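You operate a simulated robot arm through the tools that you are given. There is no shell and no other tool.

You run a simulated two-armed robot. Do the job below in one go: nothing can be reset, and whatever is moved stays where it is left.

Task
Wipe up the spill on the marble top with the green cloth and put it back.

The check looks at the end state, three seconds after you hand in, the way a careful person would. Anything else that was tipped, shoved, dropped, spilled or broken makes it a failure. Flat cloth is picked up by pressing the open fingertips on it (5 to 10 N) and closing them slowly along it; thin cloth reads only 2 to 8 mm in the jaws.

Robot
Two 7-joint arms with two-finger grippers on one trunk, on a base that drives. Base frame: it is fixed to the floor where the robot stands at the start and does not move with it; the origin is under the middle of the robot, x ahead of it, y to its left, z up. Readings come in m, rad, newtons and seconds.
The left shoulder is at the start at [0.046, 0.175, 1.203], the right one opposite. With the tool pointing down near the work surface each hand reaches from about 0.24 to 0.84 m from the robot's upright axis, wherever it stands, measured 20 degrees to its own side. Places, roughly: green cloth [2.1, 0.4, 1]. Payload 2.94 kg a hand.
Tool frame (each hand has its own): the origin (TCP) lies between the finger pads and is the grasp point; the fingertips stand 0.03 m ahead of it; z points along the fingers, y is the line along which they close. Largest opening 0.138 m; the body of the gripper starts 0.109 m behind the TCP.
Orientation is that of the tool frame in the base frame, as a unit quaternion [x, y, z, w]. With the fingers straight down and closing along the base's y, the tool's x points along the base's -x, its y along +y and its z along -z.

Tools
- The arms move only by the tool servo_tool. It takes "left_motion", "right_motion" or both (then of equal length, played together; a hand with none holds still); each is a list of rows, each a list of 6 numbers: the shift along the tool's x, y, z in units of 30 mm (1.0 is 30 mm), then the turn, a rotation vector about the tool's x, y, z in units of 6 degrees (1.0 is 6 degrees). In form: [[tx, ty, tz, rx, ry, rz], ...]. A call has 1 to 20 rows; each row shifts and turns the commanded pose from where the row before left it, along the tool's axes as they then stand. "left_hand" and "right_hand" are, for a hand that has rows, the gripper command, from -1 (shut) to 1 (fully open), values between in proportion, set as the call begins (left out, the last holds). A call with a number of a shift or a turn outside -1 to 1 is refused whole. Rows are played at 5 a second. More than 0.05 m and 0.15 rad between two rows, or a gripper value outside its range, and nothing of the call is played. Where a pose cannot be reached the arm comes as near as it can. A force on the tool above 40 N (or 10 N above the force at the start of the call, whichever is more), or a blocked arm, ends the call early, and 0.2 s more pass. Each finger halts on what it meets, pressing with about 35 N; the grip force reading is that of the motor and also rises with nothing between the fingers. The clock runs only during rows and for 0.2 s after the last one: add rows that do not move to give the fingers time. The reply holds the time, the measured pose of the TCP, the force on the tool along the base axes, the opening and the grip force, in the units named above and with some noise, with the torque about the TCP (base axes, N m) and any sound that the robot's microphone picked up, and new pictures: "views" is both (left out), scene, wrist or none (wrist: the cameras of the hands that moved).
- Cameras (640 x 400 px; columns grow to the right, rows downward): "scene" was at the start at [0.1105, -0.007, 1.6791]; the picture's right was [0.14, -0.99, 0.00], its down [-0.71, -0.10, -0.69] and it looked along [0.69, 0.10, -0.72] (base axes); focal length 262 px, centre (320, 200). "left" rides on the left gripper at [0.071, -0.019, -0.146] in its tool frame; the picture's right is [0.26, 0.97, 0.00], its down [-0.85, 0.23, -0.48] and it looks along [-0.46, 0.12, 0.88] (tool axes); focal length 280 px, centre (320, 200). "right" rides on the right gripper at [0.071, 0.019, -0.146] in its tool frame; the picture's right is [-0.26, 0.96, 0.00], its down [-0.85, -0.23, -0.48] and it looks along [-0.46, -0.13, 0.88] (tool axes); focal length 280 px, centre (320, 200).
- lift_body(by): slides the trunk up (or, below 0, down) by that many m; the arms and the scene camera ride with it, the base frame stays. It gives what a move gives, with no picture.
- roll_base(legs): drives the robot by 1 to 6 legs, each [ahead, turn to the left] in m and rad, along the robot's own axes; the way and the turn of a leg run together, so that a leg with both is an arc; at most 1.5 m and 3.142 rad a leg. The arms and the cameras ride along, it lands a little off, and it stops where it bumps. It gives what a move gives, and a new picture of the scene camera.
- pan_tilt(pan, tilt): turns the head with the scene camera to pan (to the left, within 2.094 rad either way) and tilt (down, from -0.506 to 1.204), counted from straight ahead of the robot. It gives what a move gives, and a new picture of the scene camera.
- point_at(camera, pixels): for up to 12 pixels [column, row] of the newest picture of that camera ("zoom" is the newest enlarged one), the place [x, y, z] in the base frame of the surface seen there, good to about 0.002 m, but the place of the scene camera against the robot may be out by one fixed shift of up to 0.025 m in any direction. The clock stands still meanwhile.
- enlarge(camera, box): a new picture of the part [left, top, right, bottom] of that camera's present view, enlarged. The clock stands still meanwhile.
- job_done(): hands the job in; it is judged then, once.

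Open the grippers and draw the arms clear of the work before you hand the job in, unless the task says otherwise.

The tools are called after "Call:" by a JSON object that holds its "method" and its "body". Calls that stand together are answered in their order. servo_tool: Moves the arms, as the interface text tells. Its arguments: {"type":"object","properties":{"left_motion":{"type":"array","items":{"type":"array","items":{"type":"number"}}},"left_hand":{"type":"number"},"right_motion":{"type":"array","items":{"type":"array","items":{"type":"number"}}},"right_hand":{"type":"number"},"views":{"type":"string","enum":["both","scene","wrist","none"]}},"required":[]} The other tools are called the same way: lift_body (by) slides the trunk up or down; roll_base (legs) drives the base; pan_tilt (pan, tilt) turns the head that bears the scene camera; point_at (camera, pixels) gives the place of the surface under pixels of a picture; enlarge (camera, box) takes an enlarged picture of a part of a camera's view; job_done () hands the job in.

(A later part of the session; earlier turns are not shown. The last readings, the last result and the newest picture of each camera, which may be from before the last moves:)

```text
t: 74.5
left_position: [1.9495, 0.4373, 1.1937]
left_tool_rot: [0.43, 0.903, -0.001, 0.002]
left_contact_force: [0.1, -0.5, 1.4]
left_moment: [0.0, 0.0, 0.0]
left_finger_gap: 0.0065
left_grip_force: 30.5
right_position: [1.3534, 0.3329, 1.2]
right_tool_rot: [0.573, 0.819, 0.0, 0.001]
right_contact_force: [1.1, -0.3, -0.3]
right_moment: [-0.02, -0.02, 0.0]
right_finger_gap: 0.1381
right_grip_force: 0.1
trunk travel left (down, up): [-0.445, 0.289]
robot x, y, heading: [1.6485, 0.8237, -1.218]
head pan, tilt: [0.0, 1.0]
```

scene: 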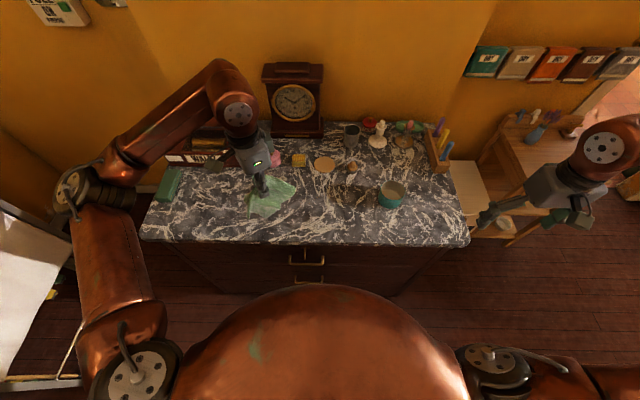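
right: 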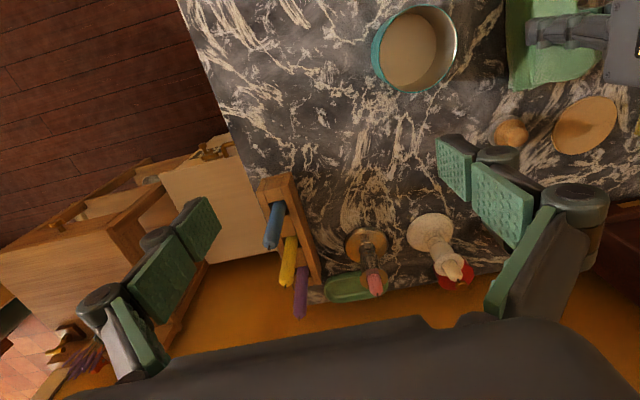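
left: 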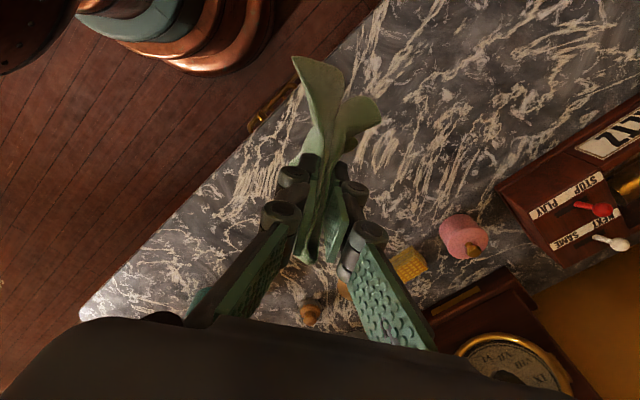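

The yaw overshot back a bit (15.6°); I'll correct it and move over to the spot just right of the band's end, staying high and then lowering to z≈1.03.

Call:
{"method": "servo_tool", "body": {"left_motion": [[0, 0, 0, 0, 0, 1], [0, 0, 0, 0, 0, 1], [0, 0, 0, 0, 0, 0.6], [-0.5, -1, 0, 0, 0, 0], [-0.5, -1, 0, 0, 0, 0], [-0.5, -1, 0, 0, 0, 0], [-0.5, -1, 0, 0, 0, 0], [-0.5, -1, 0, 0, 0, 0], [-0.5, -1, 0, 0, 0, 0], [-0.5, -1, 0, 0, 0, 0], [-0.6, -1, 0, 0, 0, 0], [0, -0.8, 0, 0, 0, 0], [0, 0, 1, 0, 0, 0], [0, 0, 1, 0, 0, 0], [0, 0, 1, 0, 0, 0], [0, 0, 1, 0, 0, 0], [0, 0, 1, 0, 0, 0], [0, 0, 0.4, 0, 0, 0], [0, 0, 0, 0, 0, 0]], "views": "both"}}

Call:
{"method": "enlarge", "body": {"camera": "scene", "box": [310, 175, 358, 205]}}

Call:
{"method": "enlarge", "body": {"camera": "left", "box": [350, 80, 550, 260]}}

```text
t: 78.5
left_position: [1.757, 0.2192, 1.03]
left_tool_rot: [0.549, 0.836, 0.0, 0.002]
left_contact_force: [0.6, -0.3, 12.3]
left_moment: [0.04, 0.21, 0.04]
left_finger_gap: 0.0017
left_grip_force: 31.4
right_position: [1.3516, 0.3321, 1.1979]
right_tool_rot: [0.574, 0.819, 0.0, 0.0]
right_contact_force: [-0.5, -0.3, 0.2]
right_moment: [0.03, -0.04, 0.02]
right_finger_gap: 0.1381
right_grip_force: 0.0
trunk travel left (down, up): [-0.445, 0.289]
robot x, y, heading: [1.6488, 0.8251, -1.219]
head pan, tilt: [0.0, 1.0]
```

scene: 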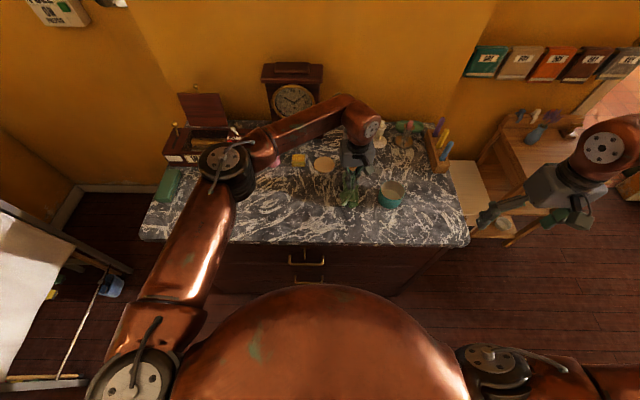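
left: 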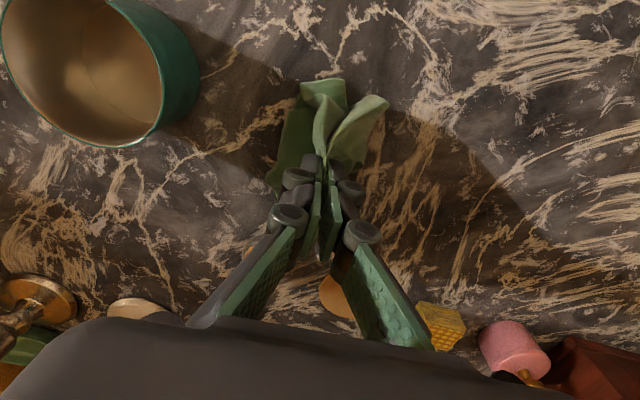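

```text
13.33 times, centred on (334, 190) of scene
```

zoom: 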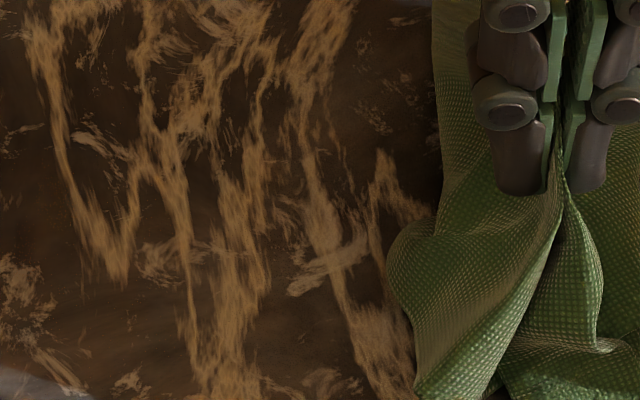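

```text
2.22 times, centred on (450, 170) of left
```

zoom: 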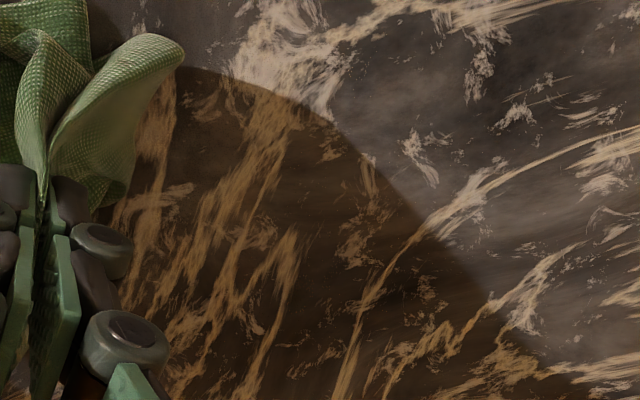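

In full shade the golden vein (240, 230) and its neighbour (180, 200) look identical, so there's definitely no film at the band. I'll take the hand and cloth back up and left, then tile the open marble at very high enlargement.

Call:
{"method": "servo_tool", "body": {"left_motion": [[0, 0, -1, 0, 0, 0], [0, 0, -1, 0, 0, 0], [0, 0, -1, 0, 0, 0], [0, 0, -1, 0, 0, 0], [0, 0, -1, 0, 0, 0], [0, 0, -1, 0, 0, 0], [0.3, 1, 0, 0, 0, 0], [0.3, 1, 0, 0, 0, 0], [0.3, 1, 0, 0, 0, 0], [0, 1, 0, 0, 0, 0], [0, 1, 0, 0, 0, 0], [0, 1, 0, 0, 0, 0], [0, 1, 0, 0, 0, 0], [0, 1, 0, 0, 0, 0], [0, 1, 0, 0, 0, 0], [0, 1, 0, 0, 0, 0], [0, 1, 0, 0, 0, 0], [0, 1, 0, 0, 0, 0], [0, 1, 0, 0, 0, 0], [0, 0, 0, 0, 0, 0]], "views": "both"}}

Call:
{"method": "enlarge", "body": {"camera": "scene", "box": [265, 195, 345, 245]}}

Call:
{"method": "enlarge", "body": {"camera": "scene", "box": [335, 200, 415, 250]}}

Call:
{"method": "enlarge", "body": {"camera": "scene", "box": [395, 180, 475, 250]}}

Call:
{"method": "enlarge", "body": {"camera": "scene", "box": [270, 150, 350, 200]}}

Call:
{"method": "enlarge", "body": {"camera": "scene", "box": [335, 140, 415, 190]}}

```text
t: 82.7
left_position: [2.1029, 0.3984, 1.2123]
left_tool_rot: [0.549, 0.836, 0.0, 0.002]
left_contact_force: [1.2, -1.4, 3.8]
left_moment: [-0.07, -0.01, 0.02]
left_finger_gap: 0.0005
left_grip_force: 26.1
right_position: [1.3532, 0.3323, 1.2012]
right_tool_rot: [0.573, 0.819, 0.001, 0.0]
right_contact_force: [-0.5, 0.1, -1.1]
right_moment: [0.01, -0.01, 0.01]
right_finger_gap: 0.138
right_grip_force: 0.1
trunk travel left (down, up): [-0.445, 0.289]
robot x, y, heading: [1.6535, 0.8235, -1.222]
head pan, tilt: [0.0, 1.0]
```

scene: 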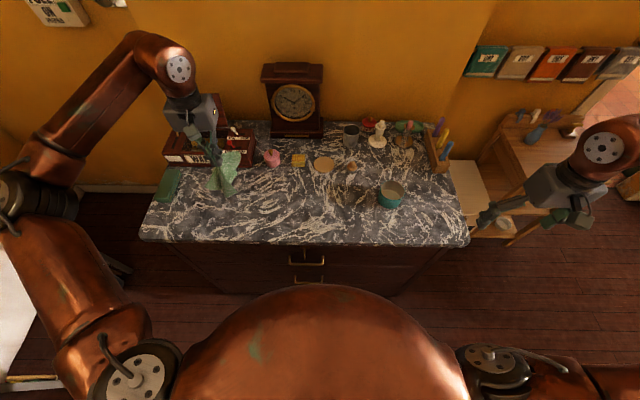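
left: 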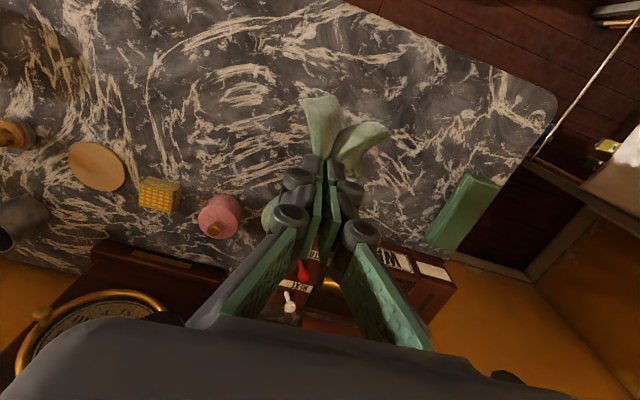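

```text
8.00 times, centred on (305, 220) of scene
```

zoom: 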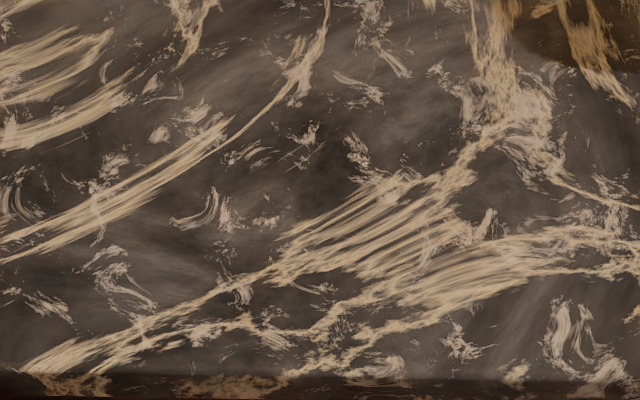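

```text
8.00 times, centred on (375, 225) of scene
```

zoom: 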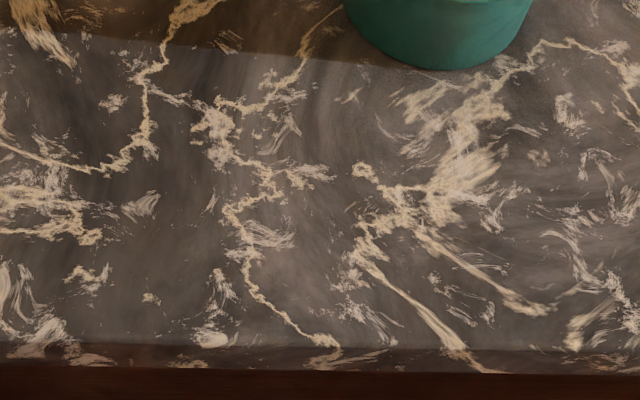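

```text
5.71 times, centred on (435, 215) of scene
```

zoom: 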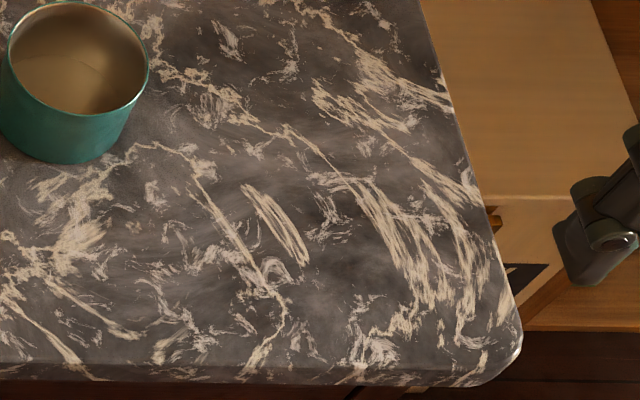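

```text
8.00 times, centred on (310, 175) of scene
```

zoom: 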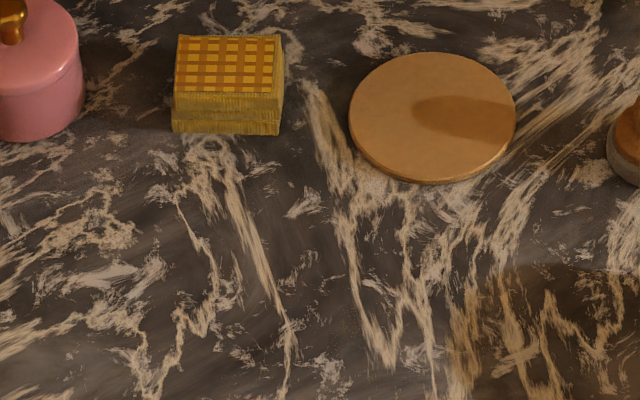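

```text
8.00 times, centred on (375, 165) of scene
```

zoom: 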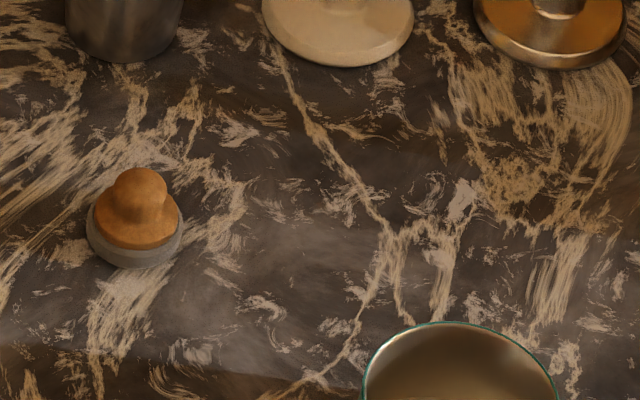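

Nothing else shows at this scale. To compare properly with my pictures from before any wiping, I'll raise the trunk 0.25 m so the scene camera is exactly where it was then, and retake the same boxes.

Call:
{"method": "lift_body", "body": {"by": 0.25}}

Call:
{"method": "enlarge", "body": {"camera": "scene", "box": [290, 170, 400, 265]}}

Call:
{"method": "enlarge", "body": {"camera": "scene", "box": [320, 190, 390, 240]}}

Call:
{"method": "enlarge", "body": {"camera": "scene", "box": [170, 140, 450, 270]}}

Call:
{"method": "enlarge", "body": {"camera": "scene", "box": [375, 150, 445, 200]}}

```text
t: 85.3
left_position: [2.1033, 0.399, 1.4606]
left_tool_rot: [0.549, 0.836, -0.001, 0.001]
left_contact_force: [0.1, -0.5, 0.3]
left_moment: [0.01, -0.04, 0.02]
left_finger_gap: 0.0002
left_grip_force: 28.1
right_position: [1.3528, 0.3327, 1.45]
right_tool_rot: [0.574, 0.819, 0.001, -0.001]
right_contact_force: [0.3, -0.1, 0.9]
right_moment: [0.0, 0.02, 0.0]
right_finger_gap: 0.138
right_grip_force: 0.1
trunk travel left (down, up): [-0.695, 0.039]
robot x, y, heading: [1.6474, 0.8231, -1.223]
head pan, tilt: [0.0, 1.0]
```

```text
4.21 times, centred on (345, 218) of scene
```

zoom: 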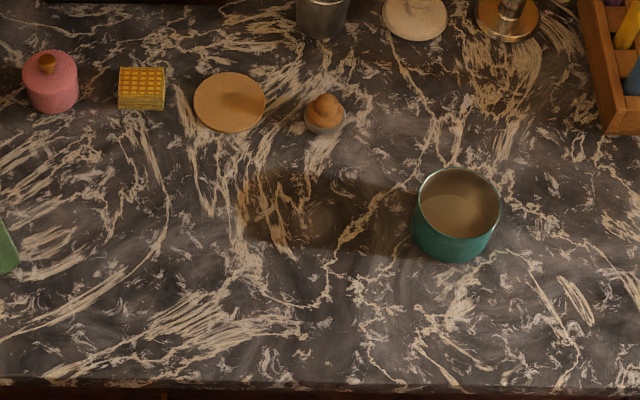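

```text
8.00 times, centred on (355, 215) of scene
```

zoom: 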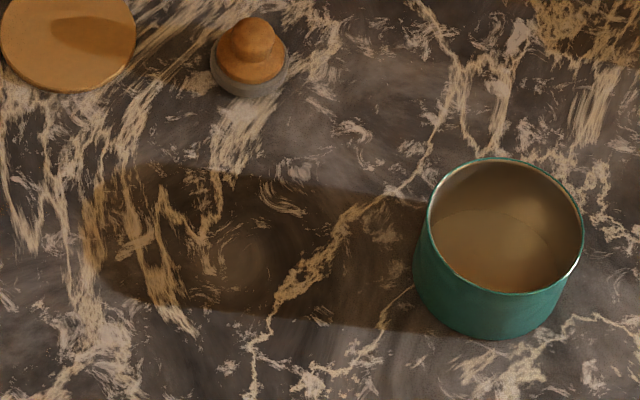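

```text
2.29 times, centred on (310, 205) of scene
```

zoom: 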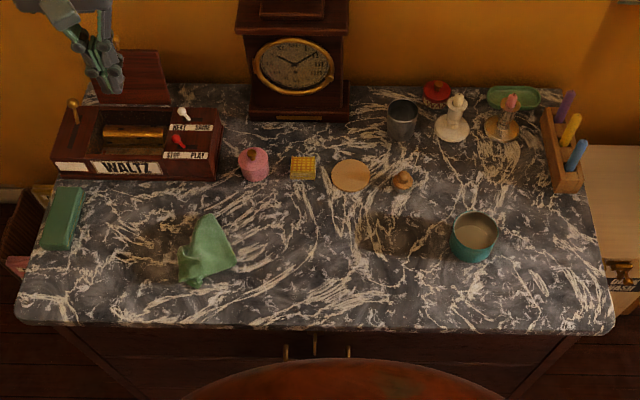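

```text
8.00 times, centred on (410, 175) of scene
```

zoom: 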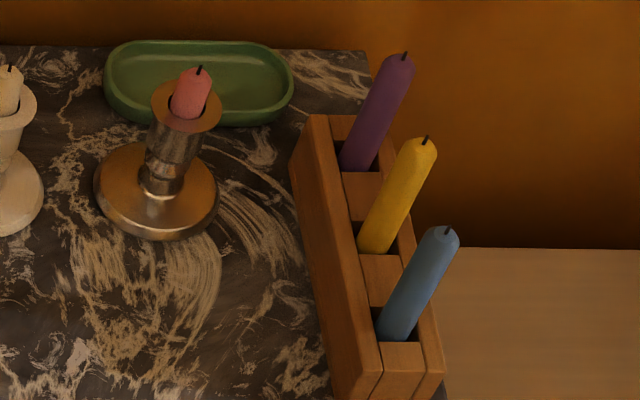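

Two things show: the band is unchanged from before (so no film there), and the cloth has slipped out of the grip and lies crumpled at zoom (207, 252), near where it started, touching nothing. I'll look at the marble around it and where it had lain.

Call:
{"method": "enlarge", "body": {"camera": "scene", "box": [170, 195, 300, 275]}}

Call:
{"method": "enlarge", "body": {"camera": "scene", "box": [180, 205, 260, 260]}}

Call:
{"method": "enlarge", "body": {"camera": "scene", "box": [320, 150, 400, 200]}}

Call:
{"method": "enlarge", "body": {"camera": "scene", "box": [255, 150, 335, 200]}}

Call:
{"method": "enlarge", "body": {"camera": "scene", "box": [255, 190, 335, 250]}}

```text
4.92 times, centred on (235, 235) of scene
```

zoom: 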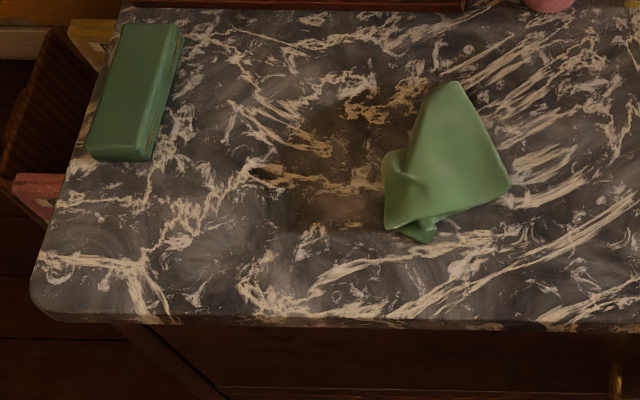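

```text
7.27 times, centred on (220, 232) of scene
```

zoom: 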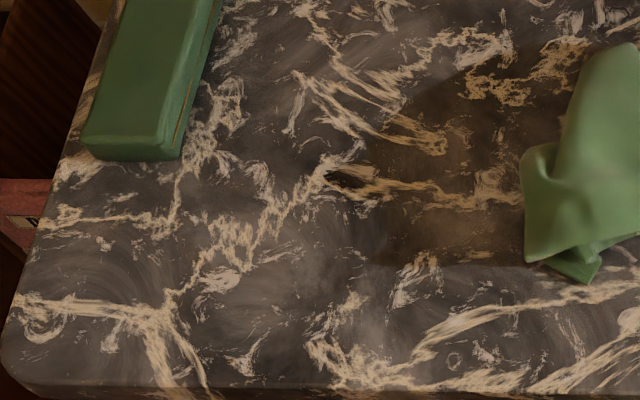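

```text
8.00 times, centred on (360, 175) of scene
```

zoom: 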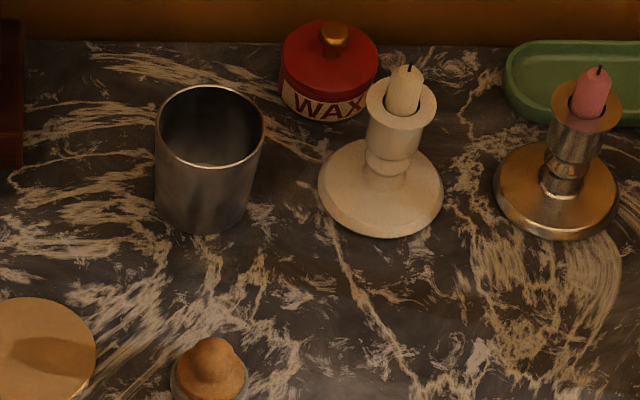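

```text
8.00 times, centred on (295, 175) of scene
```

zoom: 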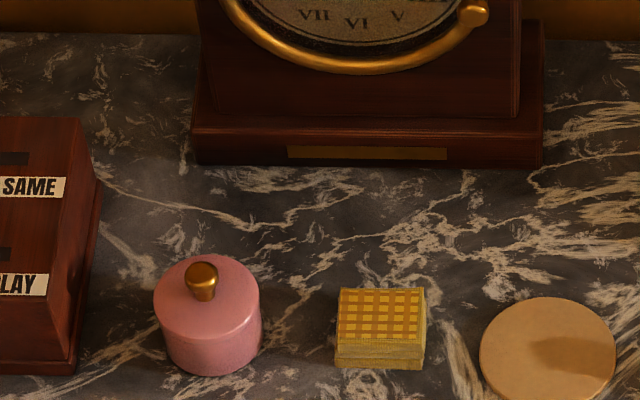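

```text
6.67 times, centred on (295, 220) of scene
```

zoom: 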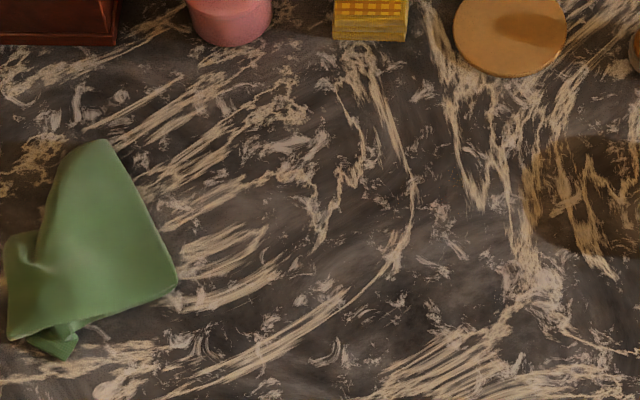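

There's a very dark oval at zoom (350, 180), where the left part of the cloth lay. I'll enlarge it.

Call:
{"method": "enlarge", "body": {"camera": "scene", "box": [210, 215, 250, 245]}}

Call:
{"method": "point_at", "body": {"camera": "zoom", "pixels": [[320, 200]]}}

```text
13.33 times, centred on (230, 230) of scene
```

zoom: 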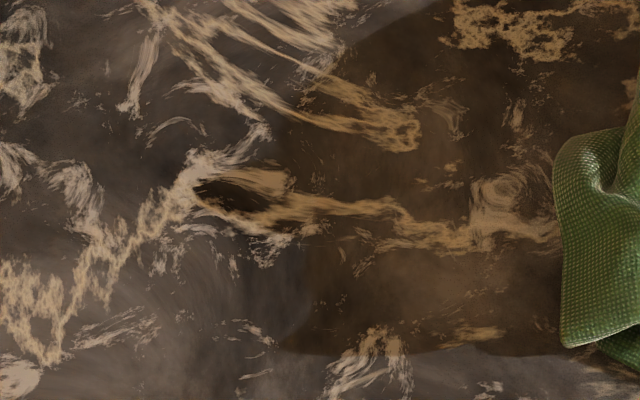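

```text
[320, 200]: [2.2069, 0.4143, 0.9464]
```

That oval is only part of the marble's pattern. A dark, vein-poor area lies between the knob, the white candlestick and the can; I'll enlarge there and over other vein-poor areas.

Call:
{"method": "enlarge", "body": {"camera": "scene", "box": [345, 172, 393, 206]}}

Call:
{"method": "enlarge", "body": {"camera": "scene", "box": [385, 185, 440, 225]}}

Call:
{"method": "enlarge", "body": {"camera": "scene", "box": [380, 215, 440, 260]}}

Call:
{"method": "enlarge", "body": {"camera": "scene", "box": [325, 222, 385, 262]}}

Call:
{"method": "enlarge", "body": {"camera": "scene", "box": [270, 200, 325, 240]}}

Call:
{"method": "enlarge", "body": {"camera": "scene", "box": [170, 225, 240, 275]}}

```text
11.76 times, centred on (369, 189) of scene
```

zoom: 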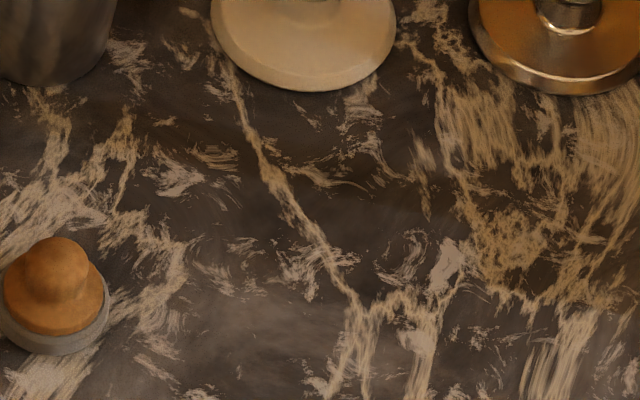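

```text
10.00 times, centred on (412, 205) of scene
```

zoom: 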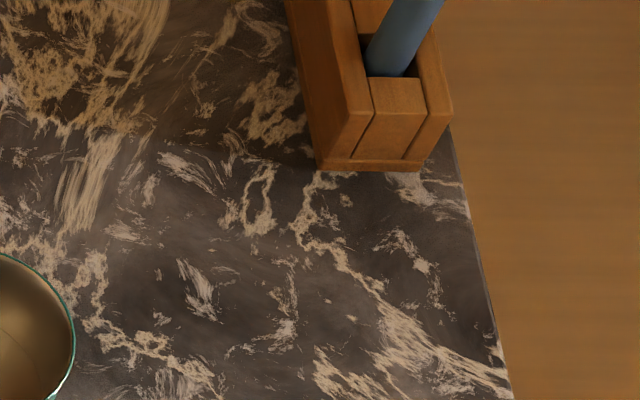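

```text
8.89 times, centred on (410, 238) of scene
```

zoom: 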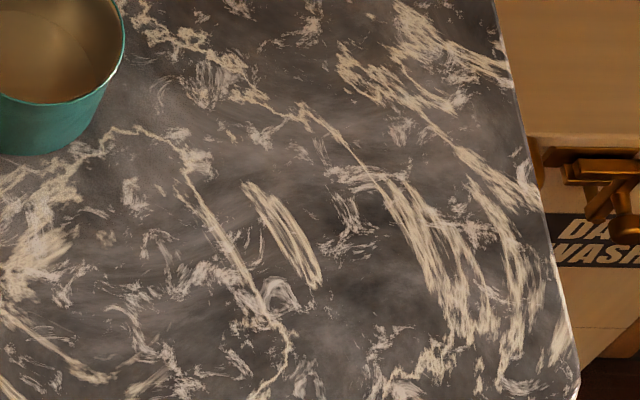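

```text
10.00 times, centred on (355, 242) of scene
```

zoom: 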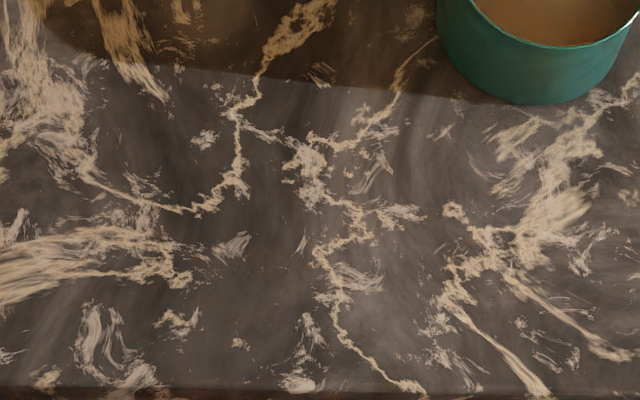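

```text
10.00 times, centred on (298, 220) of scene
```

zoom: 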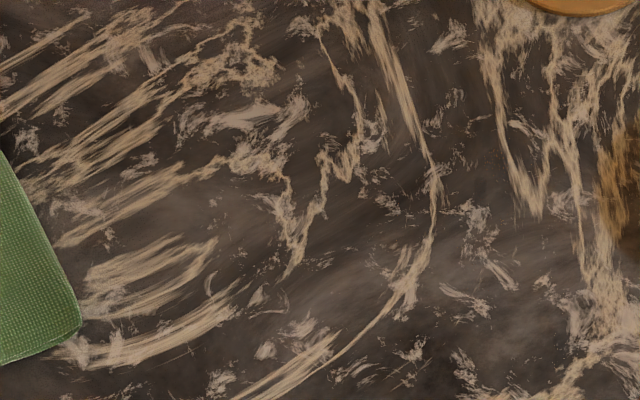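

```text
8.00 times, centred on (205, 250) of scene
```

zoom: 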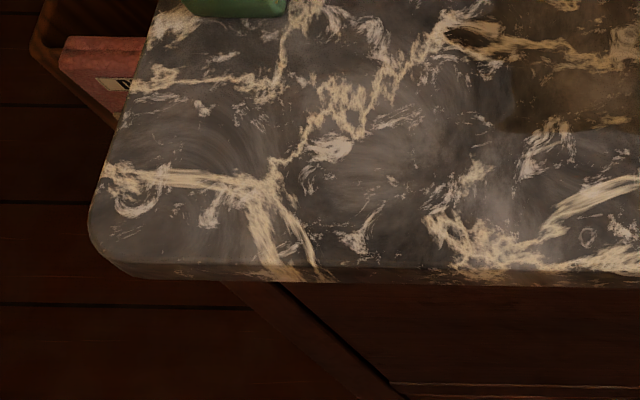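

Still no outline. With the left hand now empty, I'll use its camera at a low, grazing angle toward the light: lower the trunk 0.2 m, then yaw about 54° clockwise and pitch 30°.

Call:
{"method": "lift_body", "body": {"by": -0.2}}

Call:
{"method": "servo_tool", "body": {"left_motion": [[0, 0, 0, 0, 0, 1], [0, 0, 0, 0, 0, 1], [0, 0, 0, 0, 0, 1], [0, 0, 0, 0, 0, 1], [0, 0, 0, 0, 0, 1], [0, 0, 0, 0, 0, 1], [0, 0, 0, 0, 0, 1], [0, 0, 0, 0, 0, 1], [0, 0, 0, 0, -1, 0], [0, 0, 0, 0, -1, 0], [0, 0, 0, 0, -1, 0], [0, 0, 0, 0, -1, 0], [0, 0, 0, 0, -1, 0], [0, 0, 0, 0, 0, 0]], "left_hand": -0.6, "views": "both"}}

```text
t: 87.5
left_position: [2.1033, 0.3995, 1.2618]
left_tool_rot: [0.549, 0.836, -0.001, 0.001]
left_contact_force: [-0.9, -0.2, 0.1]
left_moment: [-0.05, -0.04, 0.02]
left_finger_gap: 0.0001
left_grip_force: 28.0
right_position: [1.3511, 0.3329, 1.2499]
right_tool_rot: [0.574, 0.819, 0.001, 0.001]
right_contact_force: [1.0, 0.2, -0.8]
right_moment: [-0.02, -0.02, -0.03]
right_finger_gap: 0.1379
right_grip_force: 0.1
trunk travel left (down, up): [-0.495, 0.239]
robot x, y, heading: [1.6494, 0.821, -1.219]
head pan, tilt: [0.0, 1.0]
```

```text
t: 90.5
left_position: [2.0405, 0.4516, 1.2461]
left_tool_rot: [0.818, 0.546, -0.157, 0.093]
left_contact_force: [0.2, -1.2, -0.6]
left_moment: [0.03, -0.04, -0.01]
left_finger_gap: 0.0275
left_grip_force: 0.1
left hand out of reach, approached as far as the arm can: row 6, 7, 8, 10, 11, 12, 13
right_position: [1.353, 0.3307, 1.2497]
right_tool_rot: [0.574, 0.819, 0.002, 0.0]
right_contact_force: [-0.4, -0.8, -0.1]
right_moment: [0.06, -0.06, -0.03]
right_finger_gap: 0.138
right_grip_force: 0.1
trunk travel left (down, up): [-0.495, 0.239]
robot x, y, heading: [1.6497, 0.8197, -1.22]
head pan, tilt: [0.0, 1.0]
```

scene: 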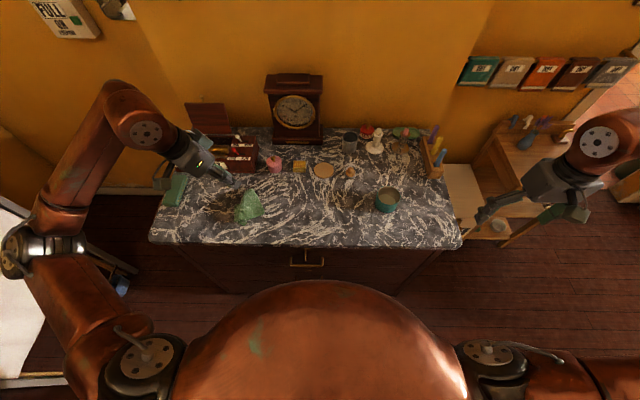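
left: 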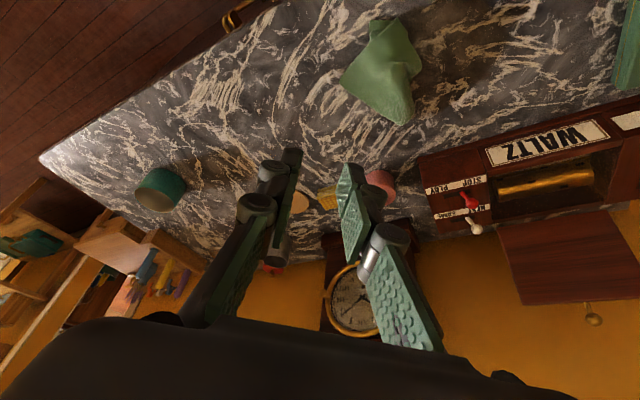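

This gives a good low look along the marble toward the light. I'll enlarge the open part of it, (40–300, 40–240).

Call:
{"method": "enlarge", "body": {"camera": "left", "box": [40, 50, 320, 225]}}

Call:
{"method": "enlarge", "body": {"camera": "left", "box": [30, 110, 190, 220]}}

Call:
{"method": "enlarge", "body": {"camera": "left", "box": [150, 80, 350, 205]}}

```text
2.29 times, centred on (180, 138) of left
```

zoom: 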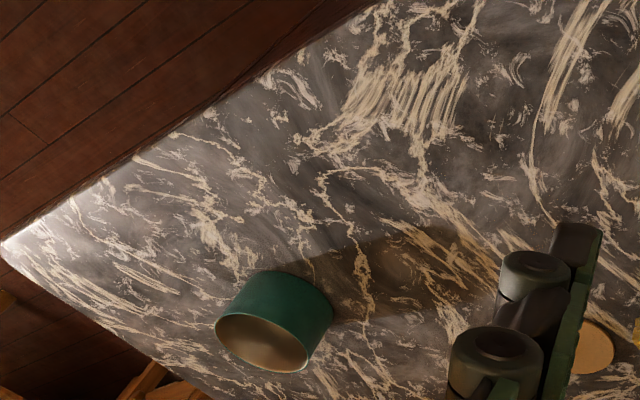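

```text
3.64 times, centred on (110, 165) of left
```

zoom: 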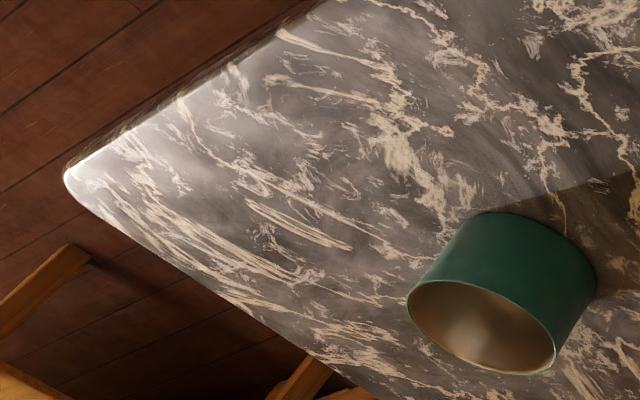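

```text
3.20 times, centred on (250, 142) of left
```

zoom: 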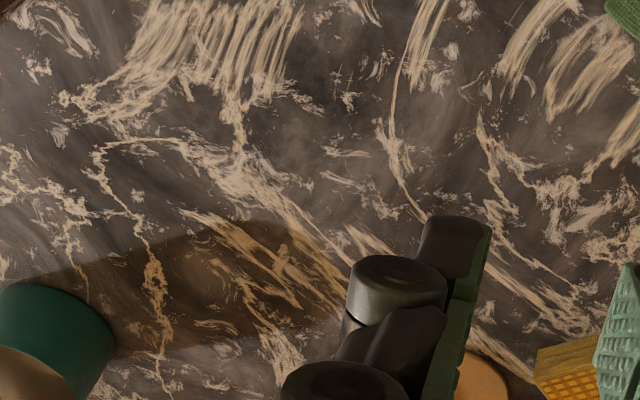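

In this view the far half of the can's shadow (200–340, 210–330) looks browner than the half near the can. I'll enlarge there.

Call:
{"method": "enlarge", "body": {"camera": "left", "box": [165, 135, 275, 205]}}

Call:
{"method": "enlarge", "body": {"camera": "left", "box": [195, 140, 265, 185]}}

```text
5.71 times, centred on (220, 170) of left
```

zoom: 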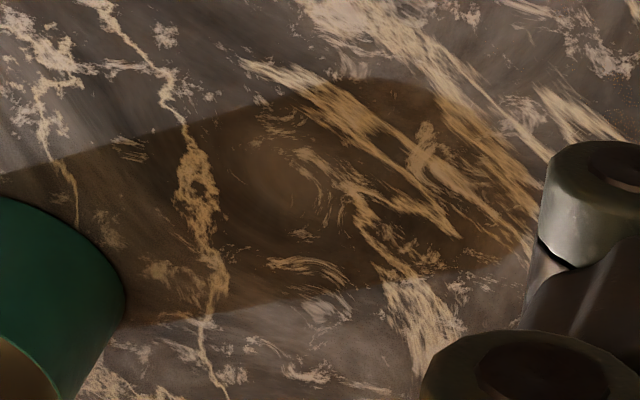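

```text
8.89 times, centred on (230, 162) of left
```

zoom: 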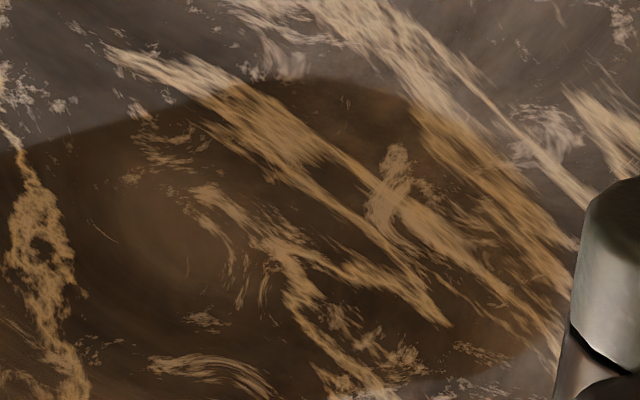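

The far rim was already ruled out in even shade. There was also a pale, misty glow near the front-left (around (2.17, 0.50)); I'll look closely at that area and the rest of the front strip.

Call:
{"method": "enlarge", "body": {"camera": "scene", "box": [150, 195, 250, 255]}}

Call:
{"method": "enlarge", "body": {"camera": "left", "box": [400, 0, 640, 150]}}

Call:
{"method": "enlarge", "body": {"camera": "left", "box": [200, 0, 440, 150]}}

```text
6.40 times, centred on (200, 225) of scene
```

zoom: 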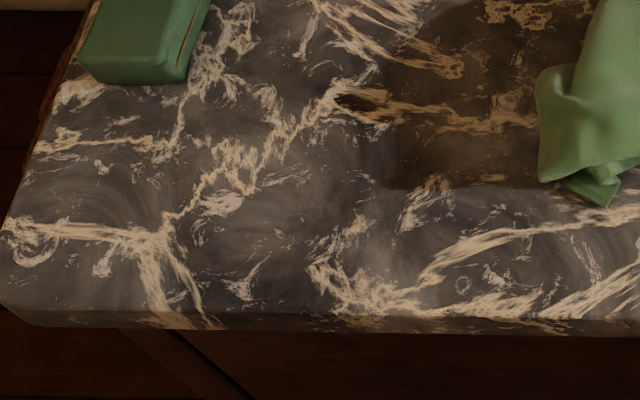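

```text
2.67 times, centred on (520, 75) of left
```

zoom: 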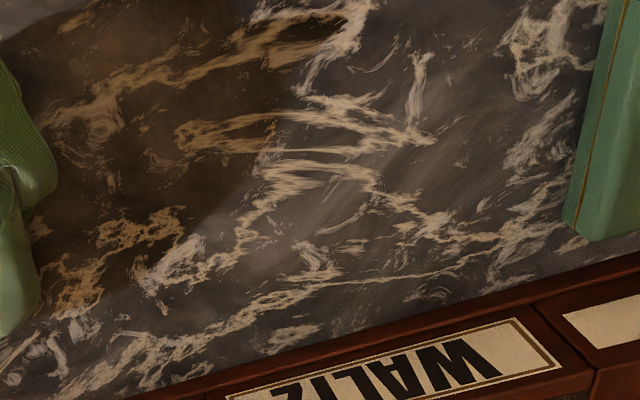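

```text
2.67 times, centred on (320, 75) of left
```

zoom: 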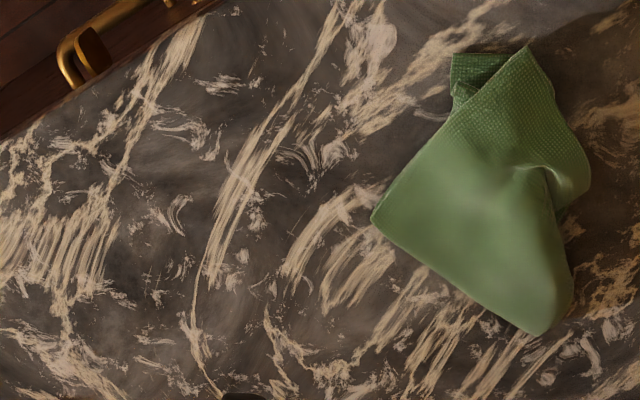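

No outline yet. The earlier height grid hinted at ~0.6 mm extra around (1.70, 0.25), just front-left of the can; I'll sample that area much more densely against control areas to average out the noise.

Call:
{"method": "point_at", "body": {"camera": "scene", "pixels": [[340, 205], [345, 205], [350, 205], [355, 205], [360, 205], [365, 205], [370, 205], [340, 210], [345, 210], [350, 210], [355, 210], [360, 210]]}}

Call:
{"method": "point_at", "body": {"camera": "scene", "pixels": [[365, 210], [370, 212], [375, 215], [340, 215], [345, 215], [350, 215], [355, 215], [360, 215], [365, 215], [370, 217], [380, 217], [390, 217]]}}

Call:
{"method": "point_at", "body": {"camera": "scene", "pixels": [[340, 222], [345, 222], [350, 222], [355, 222], [360, 222], [365, 222], [370, 222], [375, 222], [380, 222], [385, 222], [390, 222], [395, 222]]}}

Call:
{"method": "point_at", "body": {"camera": "scene", "pixels": [[280, 205], [285, 205], [290, 205], [295, 205], [300, 205], [305, 205], [310, 205], [315, 205], [320, 205], [325, 205], [330, 205], [335, 205]]}}

Call:
{"method": "point_at", "body": {"camera": "scene", "pixels": [[280, 220], [285, 220], [290, 220], [295, 220], [300, 220], [305, 220], [310, 220], [315, 220], [320, 220], [325, 220], [330, 220], [335, 220]]}}

Call:
{"method": "point_at", "body": {"camera": "scene", "pixels": [[405, 205], [410, 205], [415, 205], [420, 205], [425, 205], [430, 205], [405, 220], [410, 220], [415, 220], [420, 220], [425, 220], [430, 220]]}}

Call:
{"method": "point_at", "body": {"camera": "scene", "pixels": [[340, 190], [345, 190], [350, 190], [355, 190], [360, 190], [365, 190], [370, 190], [340, 197], [347, 197], [354, 197], [361, 197], [368, 197]]}}

```text
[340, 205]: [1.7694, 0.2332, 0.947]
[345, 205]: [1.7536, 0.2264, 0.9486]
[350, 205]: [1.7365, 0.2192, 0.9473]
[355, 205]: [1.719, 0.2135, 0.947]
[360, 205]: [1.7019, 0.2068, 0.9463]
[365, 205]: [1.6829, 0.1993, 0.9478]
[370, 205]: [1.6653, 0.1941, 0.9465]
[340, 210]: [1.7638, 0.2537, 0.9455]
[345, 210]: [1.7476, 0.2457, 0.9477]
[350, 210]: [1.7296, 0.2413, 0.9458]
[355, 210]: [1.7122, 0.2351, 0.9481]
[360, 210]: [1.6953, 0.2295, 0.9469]
```

```text
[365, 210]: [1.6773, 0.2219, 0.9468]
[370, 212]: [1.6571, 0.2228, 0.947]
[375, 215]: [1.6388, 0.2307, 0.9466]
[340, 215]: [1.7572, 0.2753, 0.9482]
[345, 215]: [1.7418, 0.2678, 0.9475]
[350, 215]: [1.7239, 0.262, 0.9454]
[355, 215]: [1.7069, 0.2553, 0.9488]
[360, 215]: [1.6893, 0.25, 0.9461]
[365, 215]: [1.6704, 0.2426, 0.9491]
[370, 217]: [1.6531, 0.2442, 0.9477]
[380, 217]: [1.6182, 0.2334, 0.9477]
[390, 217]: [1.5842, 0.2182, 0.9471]
```

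```text
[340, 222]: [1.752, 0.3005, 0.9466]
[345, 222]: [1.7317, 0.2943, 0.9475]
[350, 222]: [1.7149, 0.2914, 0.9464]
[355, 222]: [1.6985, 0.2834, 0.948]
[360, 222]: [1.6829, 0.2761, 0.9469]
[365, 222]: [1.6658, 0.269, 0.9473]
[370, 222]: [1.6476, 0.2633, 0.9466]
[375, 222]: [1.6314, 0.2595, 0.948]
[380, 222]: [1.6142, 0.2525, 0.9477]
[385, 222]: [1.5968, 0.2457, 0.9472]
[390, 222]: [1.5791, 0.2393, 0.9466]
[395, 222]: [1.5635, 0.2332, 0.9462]
```

```text
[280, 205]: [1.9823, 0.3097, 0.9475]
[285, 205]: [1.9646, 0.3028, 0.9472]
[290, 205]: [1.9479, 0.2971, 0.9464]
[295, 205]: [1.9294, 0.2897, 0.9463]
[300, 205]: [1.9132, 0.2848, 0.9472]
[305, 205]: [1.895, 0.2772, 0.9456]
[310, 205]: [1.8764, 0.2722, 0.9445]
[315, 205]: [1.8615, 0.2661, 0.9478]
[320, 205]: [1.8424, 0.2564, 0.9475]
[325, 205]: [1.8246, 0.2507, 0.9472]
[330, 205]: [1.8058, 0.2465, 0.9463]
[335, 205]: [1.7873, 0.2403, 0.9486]
```

```text
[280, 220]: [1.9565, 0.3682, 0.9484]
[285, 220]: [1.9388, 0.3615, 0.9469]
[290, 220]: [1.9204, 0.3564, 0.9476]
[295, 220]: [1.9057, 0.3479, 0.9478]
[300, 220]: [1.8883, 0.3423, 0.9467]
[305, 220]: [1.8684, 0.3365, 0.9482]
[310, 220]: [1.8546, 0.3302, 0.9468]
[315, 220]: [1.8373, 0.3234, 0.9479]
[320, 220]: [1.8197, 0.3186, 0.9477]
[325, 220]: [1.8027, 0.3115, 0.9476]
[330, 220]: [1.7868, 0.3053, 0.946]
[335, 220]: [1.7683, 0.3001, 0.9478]
```

```text
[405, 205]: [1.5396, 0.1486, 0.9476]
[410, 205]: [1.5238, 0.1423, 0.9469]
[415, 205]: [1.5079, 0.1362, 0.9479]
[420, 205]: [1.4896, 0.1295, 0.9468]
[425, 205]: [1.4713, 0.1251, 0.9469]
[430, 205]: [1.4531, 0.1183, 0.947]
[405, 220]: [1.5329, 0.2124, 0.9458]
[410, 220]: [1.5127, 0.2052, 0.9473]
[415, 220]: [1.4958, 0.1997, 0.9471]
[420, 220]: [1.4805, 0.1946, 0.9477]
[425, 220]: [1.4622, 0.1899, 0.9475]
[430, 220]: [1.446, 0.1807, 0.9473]
```

```text
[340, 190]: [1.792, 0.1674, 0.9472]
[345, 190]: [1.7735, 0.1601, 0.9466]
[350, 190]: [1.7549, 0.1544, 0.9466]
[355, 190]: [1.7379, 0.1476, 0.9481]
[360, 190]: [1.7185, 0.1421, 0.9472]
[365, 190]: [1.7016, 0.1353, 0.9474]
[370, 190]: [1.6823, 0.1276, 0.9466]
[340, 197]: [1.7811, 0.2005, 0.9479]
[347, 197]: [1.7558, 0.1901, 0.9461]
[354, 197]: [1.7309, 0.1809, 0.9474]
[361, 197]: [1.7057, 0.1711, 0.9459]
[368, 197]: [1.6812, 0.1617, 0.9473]
```

No height step anywhere. A brown film could still hide fully inside the can's shadow, so I'll shade that whole area evenly from the right with the free hand. First I'll check what is beside the chest's right end, where the hand must go.

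Call:
{"method": "point_at", "body": {"camera": "scene", "pixels": [[470, 215], [475, 235], [490, 200], [455, 185], [465, 200], [500, 225], [520, 150], [460, 240], [452, 235], [450, 210], [443, 190], [500, 180]]}}

Call:
{"method": "servo_tool", "body": {"right_motion": [[0, 0, 0, 0, 0, 1], [0, 0, 0, 0, 0, 1], [0, 0, 0, 0, 0, 1], [0, 0, 0, 0, 0, 1], [0, 0, 0, 0, 0, 1], [0, 0, 0, 0, 0, 1], [0, 0, 0, 0, 0, 1], [0, 0, 0, 0, 0, 1], [0, 0, 0, 0, 0, 1], [0, 0, 0, 0, 0, 1], [0, 0, 0, 0, 0, 1], [0, 0, 0, 0, 0, 1], [0, 0, 0, 0, 0, 1], [0, 0, 0, 0, 0, 1], [0, 0, 0, 0, 0, 0]], "right_hand": -0.3, "views": "scene"}}

```text
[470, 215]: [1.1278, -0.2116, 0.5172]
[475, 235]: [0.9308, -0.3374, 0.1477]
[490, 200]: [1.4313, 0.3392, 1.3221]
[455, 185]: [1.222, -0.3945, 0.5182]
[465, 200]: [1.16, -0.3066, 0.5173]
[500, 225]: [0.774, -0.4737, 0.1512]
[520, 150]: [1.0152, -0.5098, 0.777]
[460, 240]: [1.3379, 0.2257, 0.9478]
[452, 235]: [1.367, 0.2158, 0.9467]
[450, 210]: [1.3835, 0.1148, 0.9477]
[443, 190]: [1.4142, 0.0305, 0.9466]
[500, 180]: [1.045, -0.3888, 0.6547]
```

```text
t: 93.7
left_position: [2.0407, 0.4527, 1.2478]
left_tool_rot: [0.818, 0.546, -0.156, 0.093]
left_contact_force: [0.0, -0.2, -0.4]
left_moment: [-0.02, -0.03, 0.01]
left_finger_gap: 0.0276
left_grip_force: 0.1
right_position: [1.3534, 0.3325, 1.2491]
right_tool_rot: [0.975, 0.224, 0.001, 0.001]
right_contact_force: [0.4, 0.7, 0.2]
right_moment: [0.02, 0.01, 0.03]
right_finger_gap: 0.0485
right_grip_force: 0.0
trunk travel left (down, up): [-0.495, 0.239]
robot x, y, heading: [1.649, 0.8234, -1.217]
head pan, tilt: [0.0, 1.0]
```

scene: 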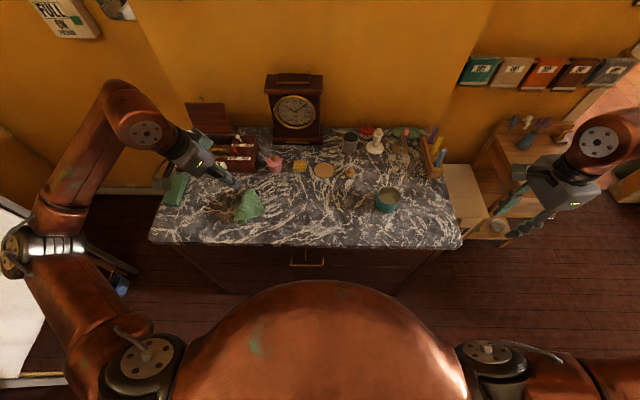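

The space beside the chest's right end (x≈1.27, y≈0.13) is clear down to z 0.52. I'll take the right hand there and lower it to about z 0.96 so its body shades the whole patch.

Call:
{"method": "servo_tool", "body": {"right_motion": [[-1, 0.9, 0, 0, 0, 0], [-1, 0.9, 0, 0, 0, 0], [-1, 0.9, 0, 0, 0, 0], [-1, 0.9, 0, 0, 0, 0], [-1, 0.9, 0, 0, 0, 0], [-0.4, 0.4, 0, 0, 0, 0], [0, 0, 1, 0, 0, 0], [0, 0, 1, 0, 0, 0], [0, 0, 1, 0, 0, 0], [0, 0, 1, 0, 0, 0], [0, 0, 1, 0, 0, 0], [0, 0, 1, 0, 0, 0], [0, 0, 1, 0, 0, 0], [0, 0, 1, 0, 0, 0], [0, 0, 1, 0, 0, 0], [0, 0, 0.7, 0, 0, 0], [0, 0, 0, 0, 0, 0]], "views": "both"}}

Call:
{"method": "enlarge", "body": {"camera": "scene", "box": [290, 170, 420, 250]}}

Call:
{"method": "enlarge", "body": {"camera": "scene", "box": [310, 180, 400, 235]}}

```text
t: 97.3
left_position: [2.0406, 0.4532, 1.2481]
left_tool_rot: [0.818, 0.545, -0.156, 0.093]
left_contact_force: [-0.2, 0.3, 0.2]
left_moment: [-0.02, -0.02, -0.03]
left_finger_gap: 0.0277
left_grip_force: 0.0
right_position: [1.2719, 0.1297, 0.9562]
right_tool_rot: [0.974, 0.225, 0.001, -0.001]
right_contact_force: [0.3, 0.3, -0.2]
right_moment: [-0.01, -0.05, -0.02]
right_finger_gap: 0.0481
right_grip_force: 0.1
trunk travel left (down, up): [-0.495, 0.239]
robot x, y, heading: [1.6492, 0.8222, -1.22]
head pan, tilt: [0.0, 1.0]
```

scene: 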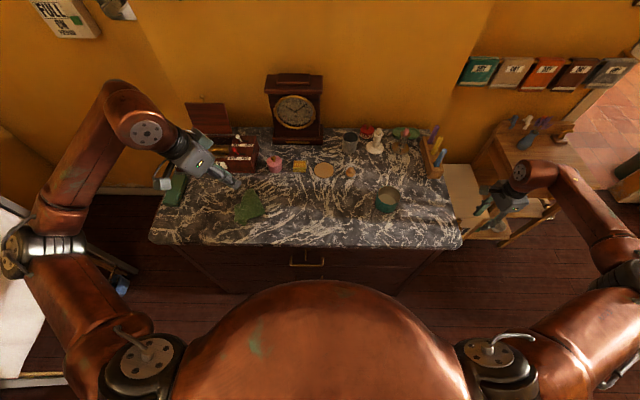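
right: 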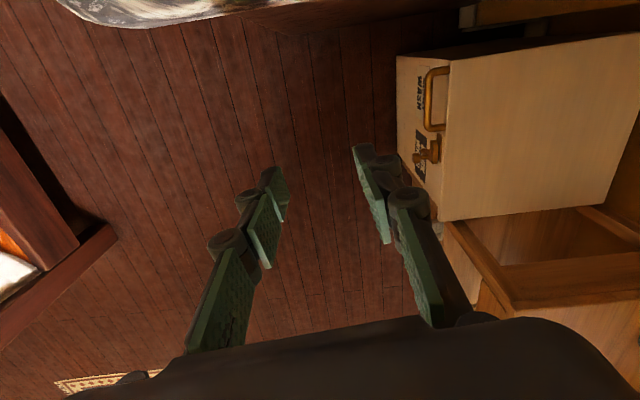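

```text
4.92 times, centred on (355, 210) of scene
```

zoom: 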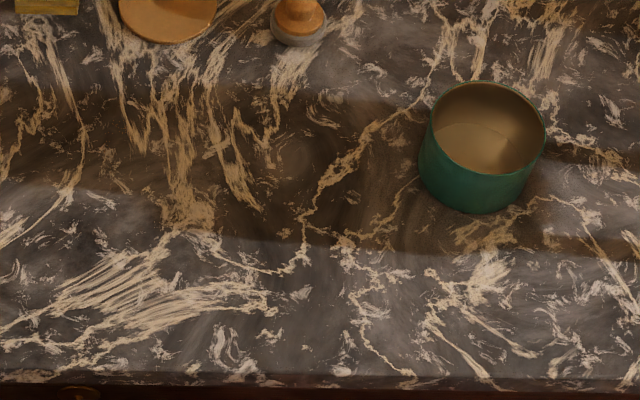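

```text
7.11 times, centred on (355, 208) of scene
```

zoom: 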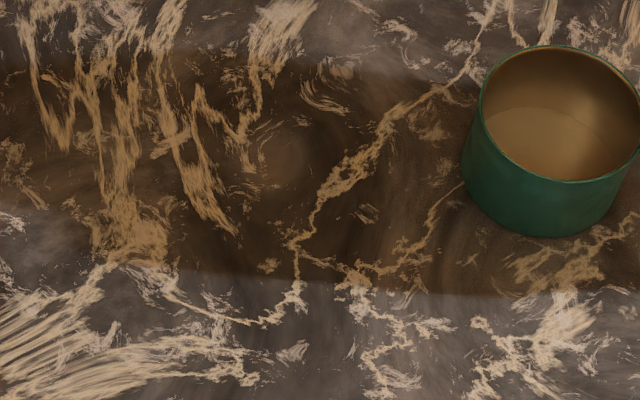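

In even shade the whole strip looks the same with no stain, so the can's shadow hides nothing. A clear liquid would show best as a reflection at a shallow angle, so I'll bring the right hand back, turn it forward and pitch it to look low across the marble toward the wall.

Call:
{"method": "servo_tool", "body": {"right_motion": [[0, 0, -1, 0, 0, 0], [0, 0, -1, 0, 0, 0], [0, 0, -1, 0, 0, 0], [0, 0, -1, 0, 0, 0], [0, 0, -1, 0, 0, 0], [0, 0, -1, 0, 0, 0], [0, 0, -1, 0, 0, 0], [1, -1, -0.5, 0, 0, -1], [1, -1, 0, 0, 0, -1], [1, -1, 0, 0, 0, -1], [0, 0, 0, 0, 0, -1], [0, 0, 0, 0, 0, -1], [0, 0, 0, 0, 0, -1], [0, 0, 0, 0, 0, -1], [0, 0, 0, 0, 0, -1], [0, 0, 0, 0, 0, -1], [0, 0, 0, 0, 0, -1], [0, 0, 0, 0, 0, -1], [0, 0, 0, 0, 0, -1], [0, 0, 0, 0, 0, -1]], "views": "none"}}

```text
t: 101.5
left_position: [2.0403, 0.4529, 1.2469]
left_tool_rot: [0.818, 0.545, -0.157, 0.094]
left_contact_force: [0.2, -0.3, 0.2]
left_moment: [0.03, 0.01, 0.0]
left_finger_gap: 0.0276
left_grip_force: 0.0
right_position: [1.301, 0.2532, 1.1845]
right_tool_rot: [0.614, 0.789, 0.001, 0.0]
right_contact_force: [-0.2, 0.3, -0.6]
right_moment: [0.01, -0.02, 0.01]
right_finger_gap: 0.0482
right_grip_force: 0.0
trunk travel left (down, up): [-0.495, 0.239]
robot x, y, heading: [1.6498, 0.8254, -1.22]
head pan, tilt: [0.0, 1.0]
```

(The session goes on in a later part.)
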